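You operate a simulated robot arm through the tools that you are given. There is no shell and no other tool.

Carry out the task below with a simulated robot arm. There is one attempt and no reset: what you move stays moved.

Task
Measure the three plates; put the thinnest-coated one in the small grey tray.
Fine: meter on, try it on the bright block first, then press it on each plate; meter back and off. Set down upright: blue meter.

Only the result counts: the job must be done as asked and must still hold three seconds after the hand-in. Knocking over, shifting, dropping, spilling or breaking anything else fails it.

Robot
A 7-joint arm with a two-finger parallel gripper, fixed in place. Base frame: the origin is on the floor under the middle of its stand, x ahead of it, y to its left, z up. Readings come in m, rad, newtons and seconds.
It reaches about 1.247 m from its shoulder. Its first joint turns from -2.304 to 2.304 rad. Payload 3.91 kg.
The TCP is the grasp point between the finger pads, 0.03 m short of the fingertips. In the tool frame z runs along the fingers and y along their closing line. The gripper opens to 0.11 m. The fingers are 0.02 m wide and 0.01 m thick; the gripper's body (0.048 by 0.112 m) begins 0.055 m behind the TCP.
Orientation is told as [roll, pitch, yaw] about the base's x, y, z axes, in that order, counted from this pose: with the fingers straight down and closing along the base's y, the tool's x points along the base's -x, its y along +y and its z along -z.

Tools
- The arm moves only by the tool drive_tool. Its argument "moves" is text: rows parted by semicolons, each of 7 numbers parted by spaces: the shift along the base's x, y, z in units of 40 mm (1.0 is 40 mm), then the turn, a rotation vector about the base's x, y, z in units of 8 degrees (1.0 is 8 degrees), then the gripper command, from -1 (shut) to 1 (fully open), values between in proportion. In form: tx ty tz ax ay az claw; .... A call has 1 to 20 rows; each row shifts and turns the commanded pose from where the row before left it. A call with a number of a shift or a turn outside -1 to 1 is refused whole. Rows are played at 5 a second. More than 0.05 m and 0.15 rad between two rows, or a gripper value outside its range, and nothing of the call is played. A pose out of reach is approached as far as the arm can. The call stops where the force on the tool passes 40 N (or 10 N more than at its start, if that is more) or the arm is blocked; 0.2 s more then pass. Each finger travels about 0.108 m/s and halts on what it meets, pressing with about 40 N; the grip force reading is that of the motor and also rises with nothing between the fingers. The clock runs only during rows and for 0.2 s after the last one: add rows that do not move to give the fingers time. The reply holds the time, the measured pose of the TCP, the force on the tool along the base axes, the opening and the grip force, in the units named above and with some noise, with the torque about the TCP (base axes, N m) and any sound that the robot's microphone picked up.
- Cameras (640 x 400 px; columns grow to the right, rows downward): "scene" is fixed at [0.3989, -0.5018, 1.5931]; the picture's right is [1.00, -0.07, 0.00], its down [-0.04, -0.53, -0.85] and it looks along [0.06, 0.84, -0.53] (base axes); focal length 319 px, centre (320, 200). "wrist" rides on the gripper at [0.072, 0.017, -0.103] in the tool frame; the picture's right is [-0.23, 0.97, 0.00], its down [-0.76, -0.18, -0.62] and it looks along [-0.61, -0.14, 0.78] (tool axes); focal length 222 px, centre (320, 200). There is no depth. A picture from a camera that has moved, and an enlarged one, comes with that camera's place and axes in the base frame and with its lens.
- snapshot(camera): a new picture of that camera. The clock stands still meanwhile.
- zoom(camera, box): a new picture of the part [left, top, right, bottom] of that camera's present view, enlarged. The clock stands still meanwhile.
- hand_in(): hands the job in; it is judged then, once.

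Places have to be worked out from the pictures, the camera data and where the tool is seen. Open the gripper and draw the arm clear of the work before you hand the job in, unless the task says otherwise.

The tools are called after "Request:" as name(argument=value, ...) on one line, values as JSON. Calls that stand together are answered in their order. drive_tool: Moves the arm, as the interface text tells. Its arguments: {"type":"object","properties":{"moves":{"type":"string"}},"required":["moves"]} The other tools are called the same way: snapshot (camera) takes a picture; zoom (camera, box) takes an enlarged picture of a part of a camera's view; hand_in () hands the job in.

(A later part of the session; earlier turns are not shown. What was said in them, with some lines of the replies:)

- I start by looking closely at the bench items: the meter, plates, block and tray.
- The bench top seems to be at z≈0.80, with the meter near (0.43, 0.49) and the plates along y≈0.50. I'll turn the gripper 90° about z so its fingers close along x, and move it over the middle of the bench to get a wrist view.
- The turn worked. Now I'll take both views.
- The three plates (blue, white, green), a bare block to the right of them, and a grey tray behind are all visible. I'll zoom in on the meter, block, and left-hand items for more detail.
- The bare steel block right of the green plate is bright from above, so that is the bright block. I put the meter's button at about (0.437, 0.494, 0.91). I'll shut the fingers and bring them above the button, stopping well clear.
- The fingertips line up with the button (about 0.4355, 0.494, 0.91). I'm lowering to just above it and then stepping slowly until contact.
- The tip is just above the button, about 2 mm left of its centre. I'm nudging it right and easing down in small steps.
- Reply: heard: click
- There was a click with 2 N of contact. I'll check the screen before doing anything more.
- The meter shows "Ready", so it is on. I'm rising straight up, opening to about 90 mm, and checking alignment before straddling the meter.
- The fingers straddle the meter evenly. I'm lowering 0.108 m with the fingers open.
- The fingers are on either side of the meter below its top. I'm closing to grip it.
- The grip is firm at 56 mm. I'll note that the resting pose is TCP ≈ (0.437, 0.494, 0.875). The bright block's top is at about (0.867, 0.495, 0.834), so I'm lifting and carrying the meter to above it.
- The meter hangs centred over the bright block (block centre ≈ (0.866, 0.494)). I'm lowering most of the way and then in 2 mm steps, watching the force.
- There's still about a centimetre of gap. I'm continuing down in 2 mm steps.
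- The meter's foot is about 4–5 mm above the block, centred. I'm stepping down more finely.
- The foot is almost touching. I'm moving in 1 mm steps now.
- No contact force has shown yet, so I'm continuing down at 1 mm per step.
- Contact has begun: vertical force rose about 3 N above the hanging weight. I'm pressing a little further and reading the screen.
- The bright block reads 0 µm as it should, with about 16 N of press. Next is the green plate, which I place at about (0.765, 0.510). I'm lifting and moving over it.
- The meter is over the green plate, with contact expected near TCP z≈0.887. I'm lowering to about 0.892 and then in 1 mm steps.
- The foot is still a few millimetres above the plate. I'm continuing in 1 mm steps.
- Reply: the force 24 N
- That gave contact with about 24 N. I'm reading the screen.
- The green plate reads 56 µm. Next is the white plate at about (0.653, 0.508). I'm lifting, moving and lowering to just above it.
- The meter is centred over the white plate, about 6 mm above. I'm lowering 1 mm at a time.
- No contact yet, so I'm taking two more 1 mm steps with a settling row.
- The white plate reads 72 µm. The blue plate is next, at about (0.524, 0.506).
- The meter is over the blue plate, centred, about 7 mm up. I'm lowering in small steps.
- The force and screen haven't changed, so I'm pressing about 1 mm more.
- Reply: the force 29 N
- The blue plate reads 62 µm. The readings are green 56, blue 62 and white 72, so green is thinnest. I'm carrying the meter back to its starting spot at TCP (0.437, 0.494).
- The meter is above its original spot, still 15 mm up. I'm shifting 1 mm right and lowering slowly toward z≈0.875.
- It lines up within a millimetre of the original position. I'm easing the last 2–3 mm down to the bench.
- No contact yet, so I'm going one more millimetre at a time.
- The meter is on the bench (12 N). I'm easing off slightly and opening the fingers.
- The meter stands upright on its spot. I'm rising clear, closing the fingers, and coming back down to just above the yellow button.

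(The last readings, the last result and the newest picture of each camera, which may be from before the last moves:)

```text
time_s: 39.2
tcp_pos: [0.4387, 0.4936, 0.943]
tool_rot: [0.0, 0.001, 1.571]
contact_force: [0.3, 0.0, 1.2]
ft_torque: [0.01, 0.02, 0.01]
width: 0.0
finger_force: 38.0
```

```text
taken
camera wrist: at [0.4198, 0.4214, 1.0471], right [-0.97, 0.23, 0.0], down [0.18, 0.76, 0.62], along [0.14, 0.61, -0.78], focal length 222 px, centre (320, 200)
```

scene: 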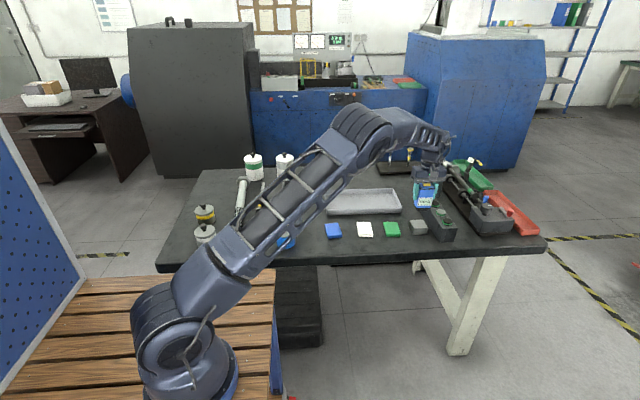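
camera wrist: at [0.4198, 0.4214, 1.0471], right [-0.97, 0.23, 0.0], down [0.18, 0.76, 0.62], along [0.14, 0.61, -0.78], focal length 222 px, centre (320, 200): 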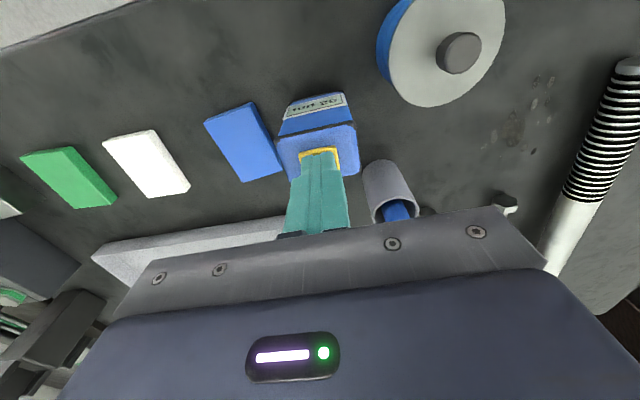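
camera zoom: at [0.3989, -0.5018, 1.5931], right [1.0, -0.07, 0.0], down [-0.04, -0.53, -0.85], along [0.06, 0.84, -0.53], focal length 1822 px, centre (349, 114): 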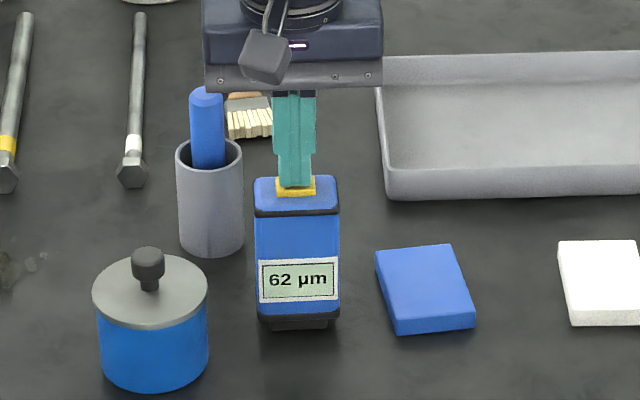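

The fingertips sit right over the button. I'm pressing down in 1 mm steps until it clicks.

Request:
drive_tool(moves="0 0 -0.03 0 0 0 -1; 0 0 -0.03 0 0 0 -1; 0 0 0 0 0 0 -1")

Request:
zoom(camera="scene", box=[280, 180, 350, 250])

```text
time_s: 40.0
tcp_pos: [0.4382, 0.4938, 0.9418]
tool_rot: [0.001, 0.001, 1.57]
contact_force: [-1.4, -0.6, 1.6]
ft_torque: [0.0, 0.06, 0.01]
width: 0.0
finger_force: 37.9
heard: click
```

```text
5.71 times, centred on (315, 215) of scene
camera zoom: at [0.3989, -0.5018, 1.5931], right [1.0, -0.07, 0.0], down [-0.04, -0.53, -0.85], along [0.06, 0.84, -0.53], focal length 1822 px, centre (349, 114)
```

zoom: 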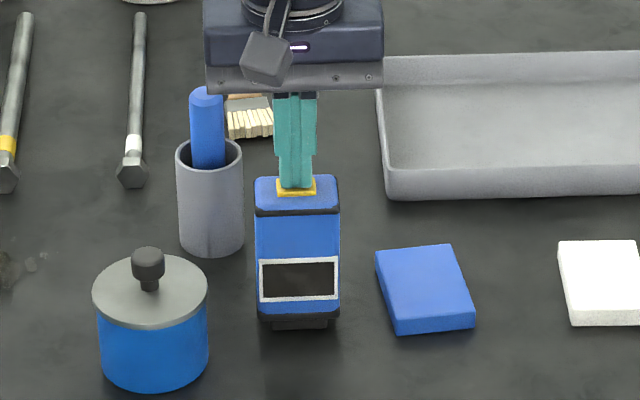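

The screen went dark with a click, so the meter is off and back in place. I'm rising, opening, and moving above the green plate (≈(0.762, 0.500), yawed about −5°).

Request:
drive_tool(moves="0 0 0.3 0 0 0 -1; 0 0 1 0 0 0 -1; 1 0.02 0 0 0 0 -1; 1 0.02 0 0 0 0 0.6; 1 0.02 0 0 0 0 0.6; 1 0.02 0 0 0 -0.1 0.6; 1 0.02 0 0 0 -0.1 0.6; 1 0.02 0 0 0 -0.2 0.6; 1 0.02 0 0 0 -0.2 0.6; 1.0 0 0 0 0 -0.08 0.6; 0 0 -1 0 0 0 0.6; 0 0 0 0 0 0 0.6; 0 0 0 0 0 0 0.6")

Request:
snapshot(camera="wrist")

Request:
zoom(camera="scene", box=[340, 170, 440, 250])

Request:
zoom(camera="scene", box=[270, 180, 350, 250])

```text
time_s: 42.8
tcp_pos: [0.7568, 0.4996, 0.9545]
tool_rot: [-0.001, -0.001, 1.474]
contact_force: [-0.3, -0.1, 0.0]
ft_torque: [0.02, -0.01, 0.0]
width: 0.088
finger_force: 0.1
```

```text
taken
camera wrist: at [0.7332, 0.429, 1.0578], right [-0.95, 0.32, 0.0], down [0.25, 0.74, 0.62], along [0.2, 0.59, -0.78], focal length 222 px, centre (320, 200)
```

wrist: 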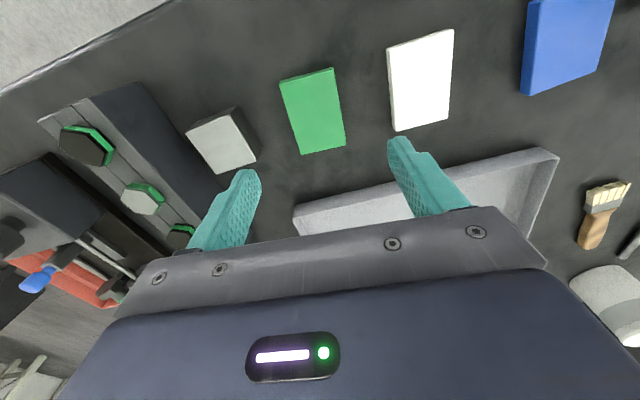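

```text
5.00 times, centred on (390, 210) of scene
camera zoom: at [0.3989, -0.5018, 1.5931], right [1.0, -0.07, 0.0], down [-0.04, -0.53, -0.85], along [0.06, 0.84, -0.53], focal length 1594 px, centre (-30, 150)
```

zoom: 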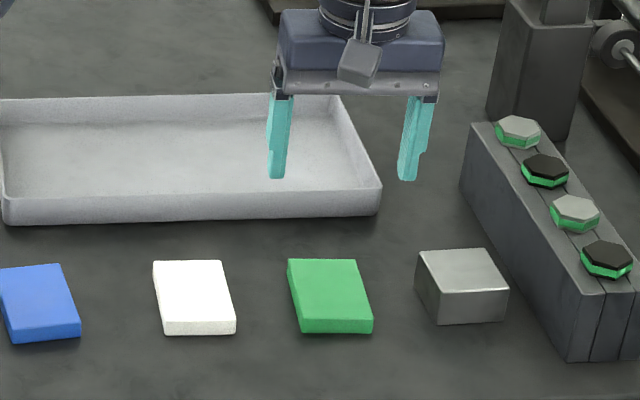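

```text
5.71 times, centred on (310, 215) of scene
camera zoom: at [0.3989, -0.5018, 1.5931], right [1.0, -0.07, 0.0], down [-0.04, -0.53, -0.85], along [0.06, 0.84, -0.53], focal length 1822 px, centre (377, 114)
```

zoom: 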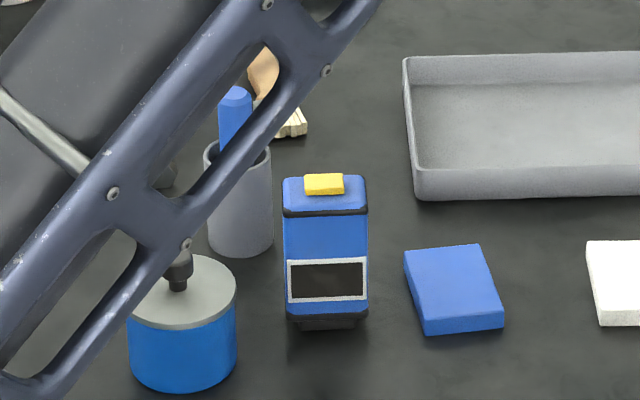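

The plate's centre is about (0.763, 0.501) with yaw −5.7°, and the gripper matches that yaw. The meter stands upright and dark. I'm shifting 6 mm right and lowering around the plate in stages.

Request:
drive_tool(moves="0.155 0.035 -0.8 0 0 0 0.6; 0 0 -0.9 0 0 0 0.6; 0 0 -0.9 0 0 0 0.6; 0 0 0 0 0 0 0.6")

Request:
zoom(camera="scene", box=[350, 180, 430, 250])

Request:
snapshot(camera="wrist")

```text
time_s: 43.8
tcp_pos: [0.7647, 0.4986, 0.8525]
tool_rot: [-0.001, 0.001, 1.477]
contact_force: [-0.7, 0.4, 0.3]
ft_torque: [0.0, -0.02, -0.01]
width: 0.0883
finger_force: 0.1
```

```text
5.71 times, centred on (390, 215) of scene
camera zoom: at [0.3989, -0.5018, 1.5931], right [1.0, -0.07, 0.0], down [-0.04, -0.53, -0.85], along [0.06, 0.84, -0.53], focal length 1822 px, centre (-80, 114)
```

zoom: 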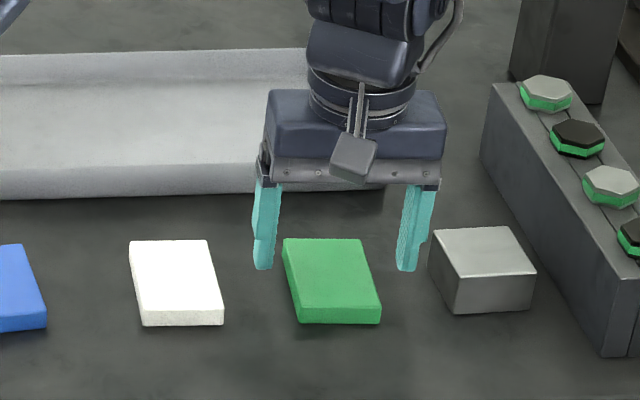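

```text
taken
camera wrist: at [0.7391, 0.4292, 0.9558], right [-0.95, 0.32, 0.0], down [0.25, 0.74, 0.62], along [0.2, 0.59, -0.78], focal length 222 px, centre (320, 200)
```

wrist: 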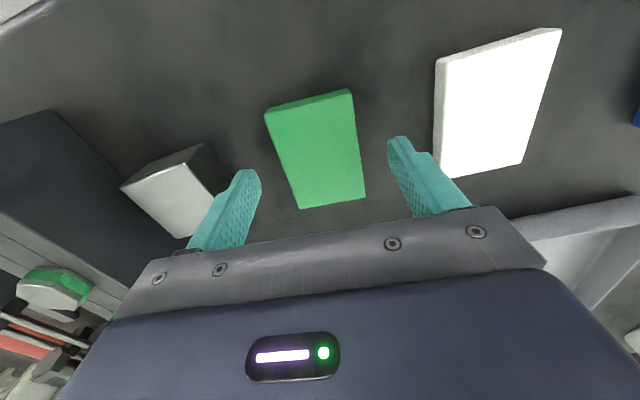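

The plate is well centred between the fingers, with clear gaps to the block and the white plate. I'm lowering the last 16 mm so the tips sit about 6 mm above the bench.

Request:
drive_tool(moves="-0.03 0.04 -0.2 0 0 0 0.6; 0 0 -0.2 0 0 0 0.6; 0 0 0 0 0 0 0.6")

Request:
zoom(camera="scene", box=[350, 180, 430, 250])

```text
time_s: 44.6
tcp_pos: [0.7633, 0.5012, 0.8363]
tool_rot: [0.001, 0.001, 1.474]
contact_force: [-1.0, -0.2, 0.0]
ft_torque: [0.01, 0.01, -0.01]
width: 0.0878
finger_force: 0.1
```

```text
5.71 times, centred on (390, 215) of scene
camera zoom: at [0.3989, -0.5018, 1.5931], right [1.0, -0.07, 0.0], down [-0.04, -0.53, -0.85], along [0.06, 0.84, -0.53], focal length 1822 px, centre (-80, 114)
```

zoom: 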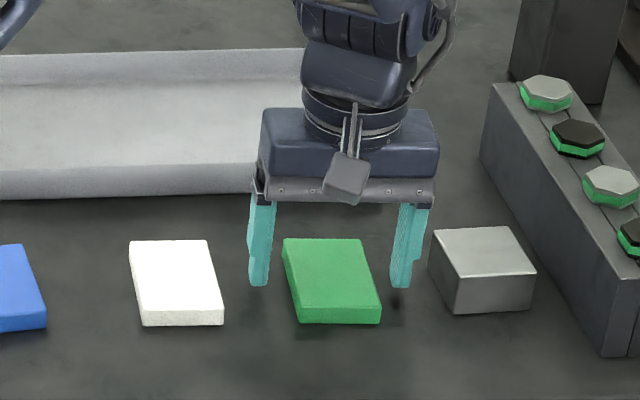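

The fingers straddle the plate cleanly. I'm going 2 mm lower for a better bite, then closing.

Request:
drive_tool(moves="0 0 -0.05 0 0 0 0.6; 0 0 0 0 0 0 0.2; 0 0 0 0 0 0 0; 0 0 0 0 0 0 -1; 0 0 0 0 0 0 -1; 0 0 0 0 0 0 -1")

Request:
zoom(camera="scene", box=[350, 180, 430, 250])

```text
time_s: 46.0
tcp_pos: [0.7617, 0.5025, 0.8327]
tool_rot: [-0.001, -0.001, 1.475]
contact_force: [0.6, -0.5, 0.3]
ft_torque: [0.09, -0.15, -0.03]
width: 0.0554
finger_force: 40.1
```

```text
5.71 times, centred on (390, 215) of scene
camera zoom: at [0.3989, -0.5018, 1.5931], right [1.0, -0.07, 0.0], down [-0.04, -0.53, -0.85], along [0.06, 0.84, -0.53], focal length 1822 px, centre (-80, 114)
```

zoom: 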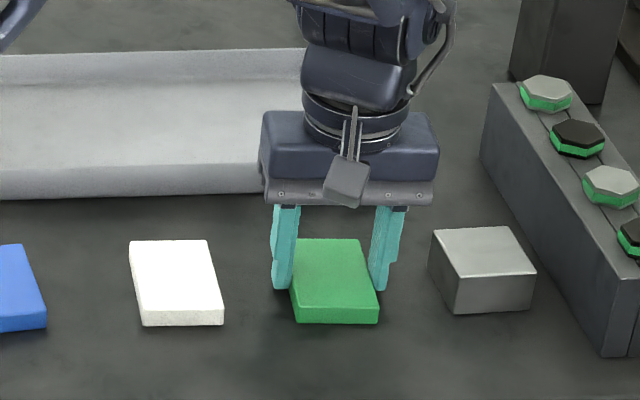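

The plate is gripped at 55 mm. I'm lifting it and carrying it over the tray, whose centre is around (0.68, 0.71).

Request:
drive_tool(moves="0 0 0.3 0 0 0 -1; 0 0 0.9 0 0 0 -1; 0 0 0.9 0 0 0 -1; 0 0 0.1 0 0 0 -1; -0.3 0.8 0 0 0 0 -1; -0.3 0.9 0 0 0 0 -1; -0.3 0.9 0 0 0 0 -1; -0.3 0.9 0 0 0 0 -1; -0.3 0.9 0 0 0 0 -1; -0.3 0.8 0 0 0 0 -1; 0 0 0 0 0 0 -1")

Request:
snapshot(camera="wrist")

Request:
zoom(camera="scene", box=[310, 150, 430, 250])

Request:
snapshot(camera="scene")

```text
time_s: 48.4
tcp_pos: [0.6891, 0.7103, 0.9203]
tool_rot: [-0.001, 0.0, 1.475]
contact_force: [0.0, -1.3, -2.7]
ft_torque: [0.02, 0.0, 0.0]
width: 0.0556
finger_force: 40.4
```

```text
taken
camera wrist: at [0.665, 0.6412, 1.0245], right [-0.95, 0.32, 0.0], down [0.25, 0.74, 0.62], along [0.2, 0.59, -0.78], focal length 222 px, centre (320, 200)
```

wrist: 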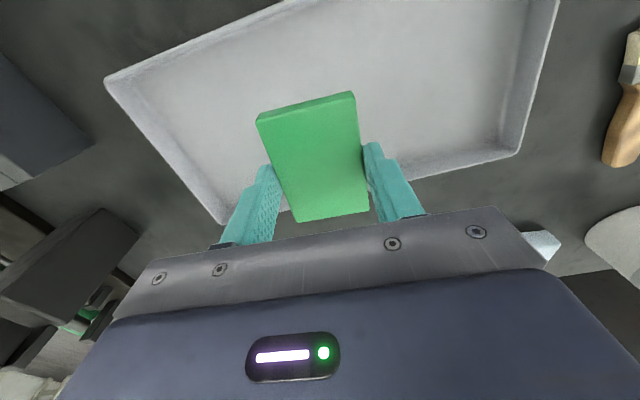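

```text
4.00 times, centred on (370, 200) of scene
camera zoom: at [0.3989, -0.5018, 1.5931], right [1.0, -0.07, 0.0], down [-0.04, -0.53, -0.85], along [0.06, 0.84, -0.53], focal length 1276 px, centre (120, 200)
```

zoom: 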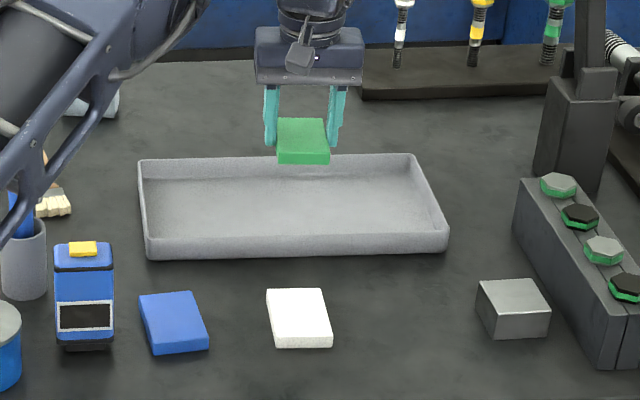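

```text
taken
```

scene: 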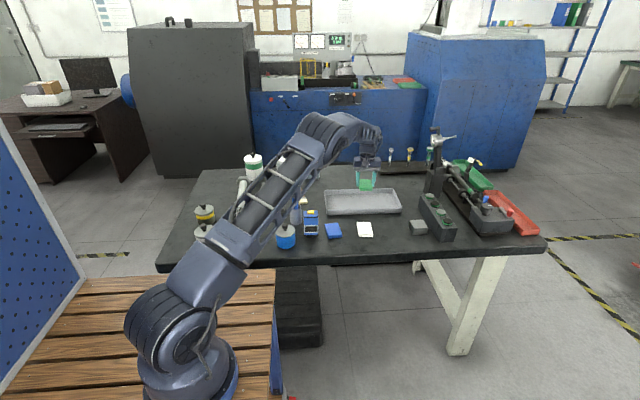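

The plate hangs over the middle of the tray (tray spans x 0.515–0.838, y 0.62–0.79). I'm lowering it toward the tray floor.

Request:
drive_tool(moves="0 0 -0.6 0 0 0 -1; 0 0 -0.6 0 0 0 -1; 0 0 -0.5 0 0 0 -1; 0 0 0 0 0 0 -1; 0 0 -0.05 0 0 0 -1; 0 0 -0.05 0 0 0 -1; 0 0 0 0 0 0 -1")

Request:
zoom(camera="scene", box=[320, 160, 420, 240])

```text
time_s: 50.0
tcp_pos: [0.69, 0.7114, 0.8487]
tool_rot: [-0.001, 0.0, 1.474]
contact_force: [0.0, 0.4, -2.9]
ft_torque: [-0.04, -0.01, 0.02]
width: 0.0553
finger_force: 40.2
```

```text
5.00 times, centred on (370, 200) of scene
camera zoom: at [0.3989, -0.5018, 1.5931], right [1.0, -0.07, 0.0], down [-0.04, -0.53, -0.85], along [0.06, 0.84, -0.53], focal length 1594 px, centre (70, 200)
```

zoom: 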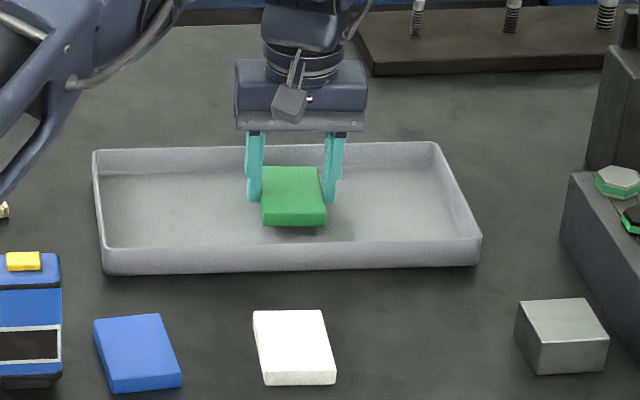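

The plate is inside the tray walls and still a bit above the floor. I'm lowering in 2 mm steps until it touches.

Request:
drive_tool(moves="0 0 -0.05 0 0 0 -1; 0 0 -0.05 0 0 0 -1; 0 0 -0.05 0 0 0 -1; 0 0 0 0 0 0 -1")

```text
time_s: 51.0
tcp_pos: [0.6905, 0.7122, 0.8419]
tool_rot: [-0.001, 0.001, 1.473]
contact_force: [1.0, 0.1, -3.5]
ft_torque: [-0.04, -0.01, -0.04]
width: 0.0555
finger_force: 39.9
```

No contact yet, so I'm continuing in 1 mm steps.

Request:
drive_tool(moves="0 0 -0.03 0 0 0 -1; 0 0 -0.03 0 0 0 -1; 0 0 -0.025 0 0 0 -1; 0 0 0 0 0 0 -1")

```text
time_s: 52.0
tcp_pos: [0.6913, 0.7104, 0.8382]
tool_rot: [0.0, -0.001, 1.476]
contact_force: [0.3, 0.6, -4.0]
ft_torque: [-0.04, 0.06, 0.03]
width: 0.0554
finger_force: 40.0
```

It still hangs free. I'm taking two more steps.

Request:
drive_tool(moves="0 0 -0.025 0 0 0 -1; 0 0 -0.02 0 0 0 -1; 0 0 0 0 0 0 -1")

```text
time_s: 52.8
tcp_pos: [0.6914, 0.7114, 0.8371]
tool_rot: [-0.001, -0.001, 1.475]
contact_force: [0.0, -0.5, -3.5]
ft_torque: [0.01, -0.01, 0.02]
width: 0.0557
finger_force: 40.1
```

Request:
drive_tool(moves="0 0 -0.025 0 0 0 -1; 0 0 0 0 0 0 -1")

```text
time_s: 53.4
tcp_pos: [0.6924, 0.7116, 0.8384]
tool_rot: [0.001, 0.0, 1.474]
contact_force: [0.9, -0.5, -0.5]
ft_torque: [-0.03, -0.01, 0.02]
width: 0.0554
finger_force: 40.2
```

The plate's weight has come off the tool, so it rests on the tray floor. I'm opening the fingers gently and rising straight up.

Request:
drive_tool(moves="0 0 0 0 0 0 0.2; 0 0 0 0 0 0 0.4; 0 0 0 0 0 0 0.6; 0 0 0 0 0 0 0.6; 0 0 0.4 0 0 0 0.6; 0 0 0.9 0 0 0 0.6; 0 0 1 0 0 0 0.6; 0 0 1 0 0 0 0.6; 0 0 0.5 0 0 0 0.6")

Request:
snapshot(camera="scene")

Request:
zoom(camera="scene", box=[300, 160, 440, 250])

```text
time_s: 55.4
tcp_pos: [0.6901, 0.7122, 0.9877]
tool_rot: [-0.003, 0.002, 1.476]
contact_force: [0.7, 0.1, -1.2]
ft_torque: [-0.03, 0.02, 0.01]
width: 0.088
finger_force: 0.0
```

```text
taken
```

scene: 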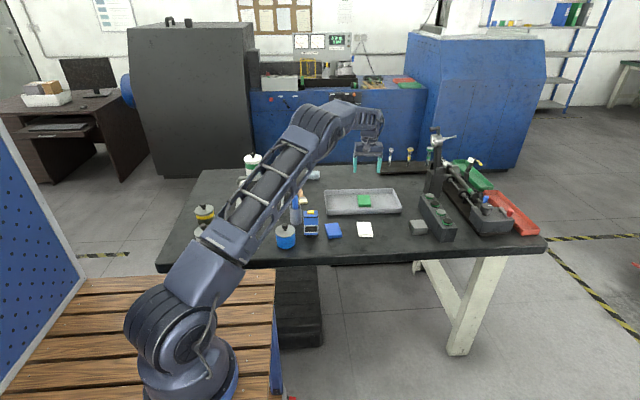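

```text
4.44 times, centred on (370, 205) of scene
camera zoom: at [0.3989, -0.5018, 1.5931], right [1.0, -0.07, 0.0], down [-0.04, -0.53, -0.85], along [0.06, 0.84, -0.53], focal length 1417 px, centre (98, 178)
```

zoom: 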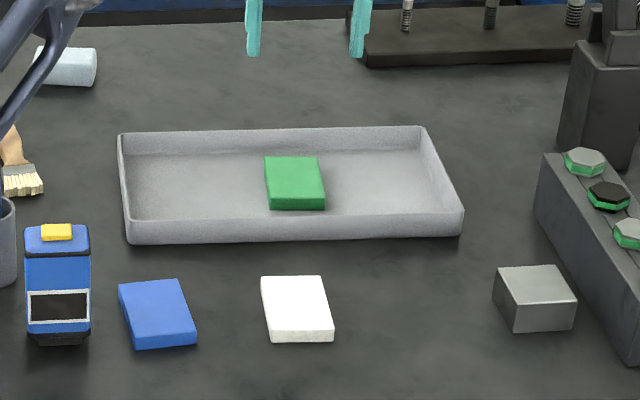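

The green plate lies flat in the grey tray, and everything else looks undisturbed. I'm drawing the arm up and back, clear of the bench.

Request:
drive_tool(moves="0 0 1 0 0 0 0.6; 0 0 1 0 0 0 0.6; 0 0 1 0 0 0 0.6; 0 0 1 0 0 0 0.6; 0 0 0.6 0 0 0 0.6; 0 -1 0 0 0 0 0.6; 0 -1 0 0 0 0 0.6; 0 -1 0 0 0 0 0.6; 0 -1 0 0 0 0 0.6; 0 -1 0 0 0 0 0.6; 0 -1 0 0 0 0 0.6; 0 -1 0 0 0 0 0.6; 0 -1 0 0 0 0 0.6; 0 0 0 0 0 0 0.6; 0 0 0 0 0 0 0.6")

Request:
snapshot(camera="scene")

Request:
zoom(camera="scene", box=[190, 140, 370, 260])

Request:
zoom(camera="scene", box=[370, 140, 550, 260])

```text
time_s: 58.6
tcp_pos: [0.6927, 0.3906, 1.1707]
tool_rot: [0.001, 0.0, 1.475]
contact_force: [0.3, -1.0, 0.3]
ft_torque: [0.02, -0.01, -0.01]
width: 0.0881
finger_force: 0.1
```

```text
taken
```

scene: 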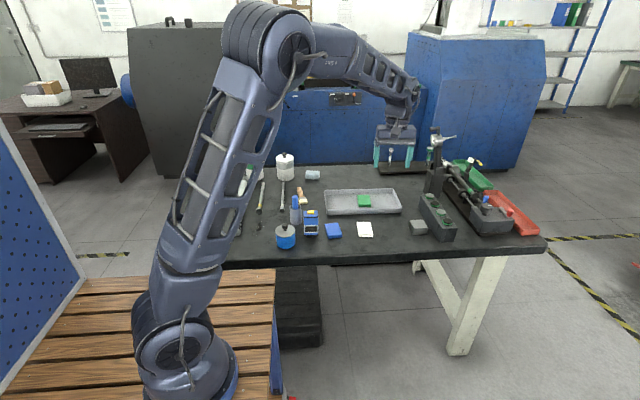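

```text
3.33 times, centred on (280, 200) of scene
camera zoom: at [0.3989, -0.5018, 1.5931], right [1.0, -0.07, 0.0], down [-0.04, -0.53, -0.85], along [0.06, 0.84, -0.53], focal length 1063 px, centre (453, 200)
```

zoom: 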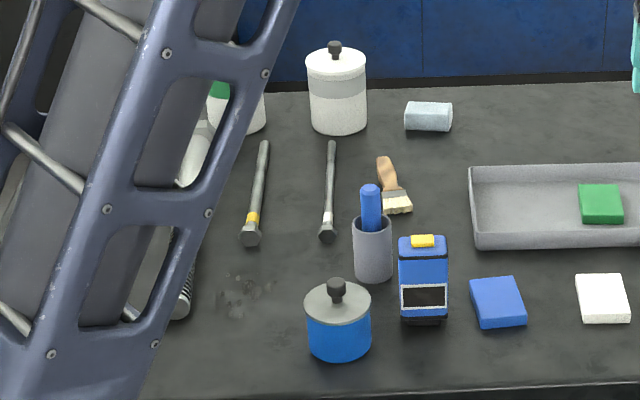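

```text
3.33 times, centred on (460, 200) of scene
camera zoom: at [0.3989, -0.5018, 1.5931], right [1.0, -0.07, 0.0], down [-0.04, -0.53, -0.85], along [0.06, 0.84, -0.53], focal length 1063 px, centre (-147, 200)
```

zoom: 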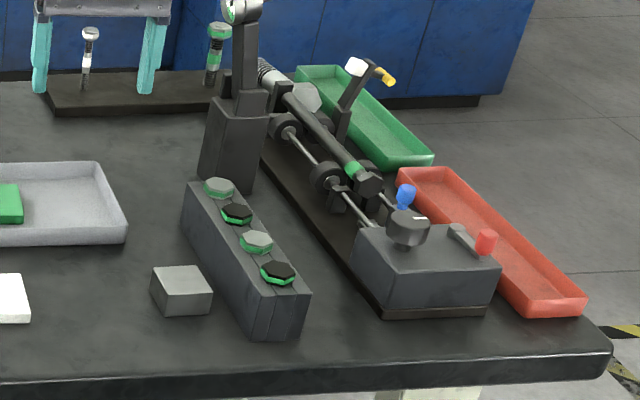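

The meter is upright, dark, and within about a millimetre of where it started. The green plate (56 µm, against blue 62 and white 72) is in the grey tray, nothing else has moved, and the arm is clear with the gripper open. I'm handing in.

Request:
hand_in()

```text
The job is handed in.
```

The green plate has the thinnest coating, and it is now lying flat in the grey tray. I handed the job in; no verdict came back.

| Surface | Reading |
|---|---|
| Bright block (check) | 0 µm |
| Green plate | 56 µm |
| Blue plate | 62 µm |
| White plate | 72 µm |

- **Meter:** it is switched off and standing upright, within about 1–2 mm of where it started.
- **Tray:** I took "small grey tray" to mean the only grey tray on the bench; the other two trays are green and red.
- **Everything else:** in the last pictures nothing else in view had moved, and the arm is clear of the bench with the gripper open.
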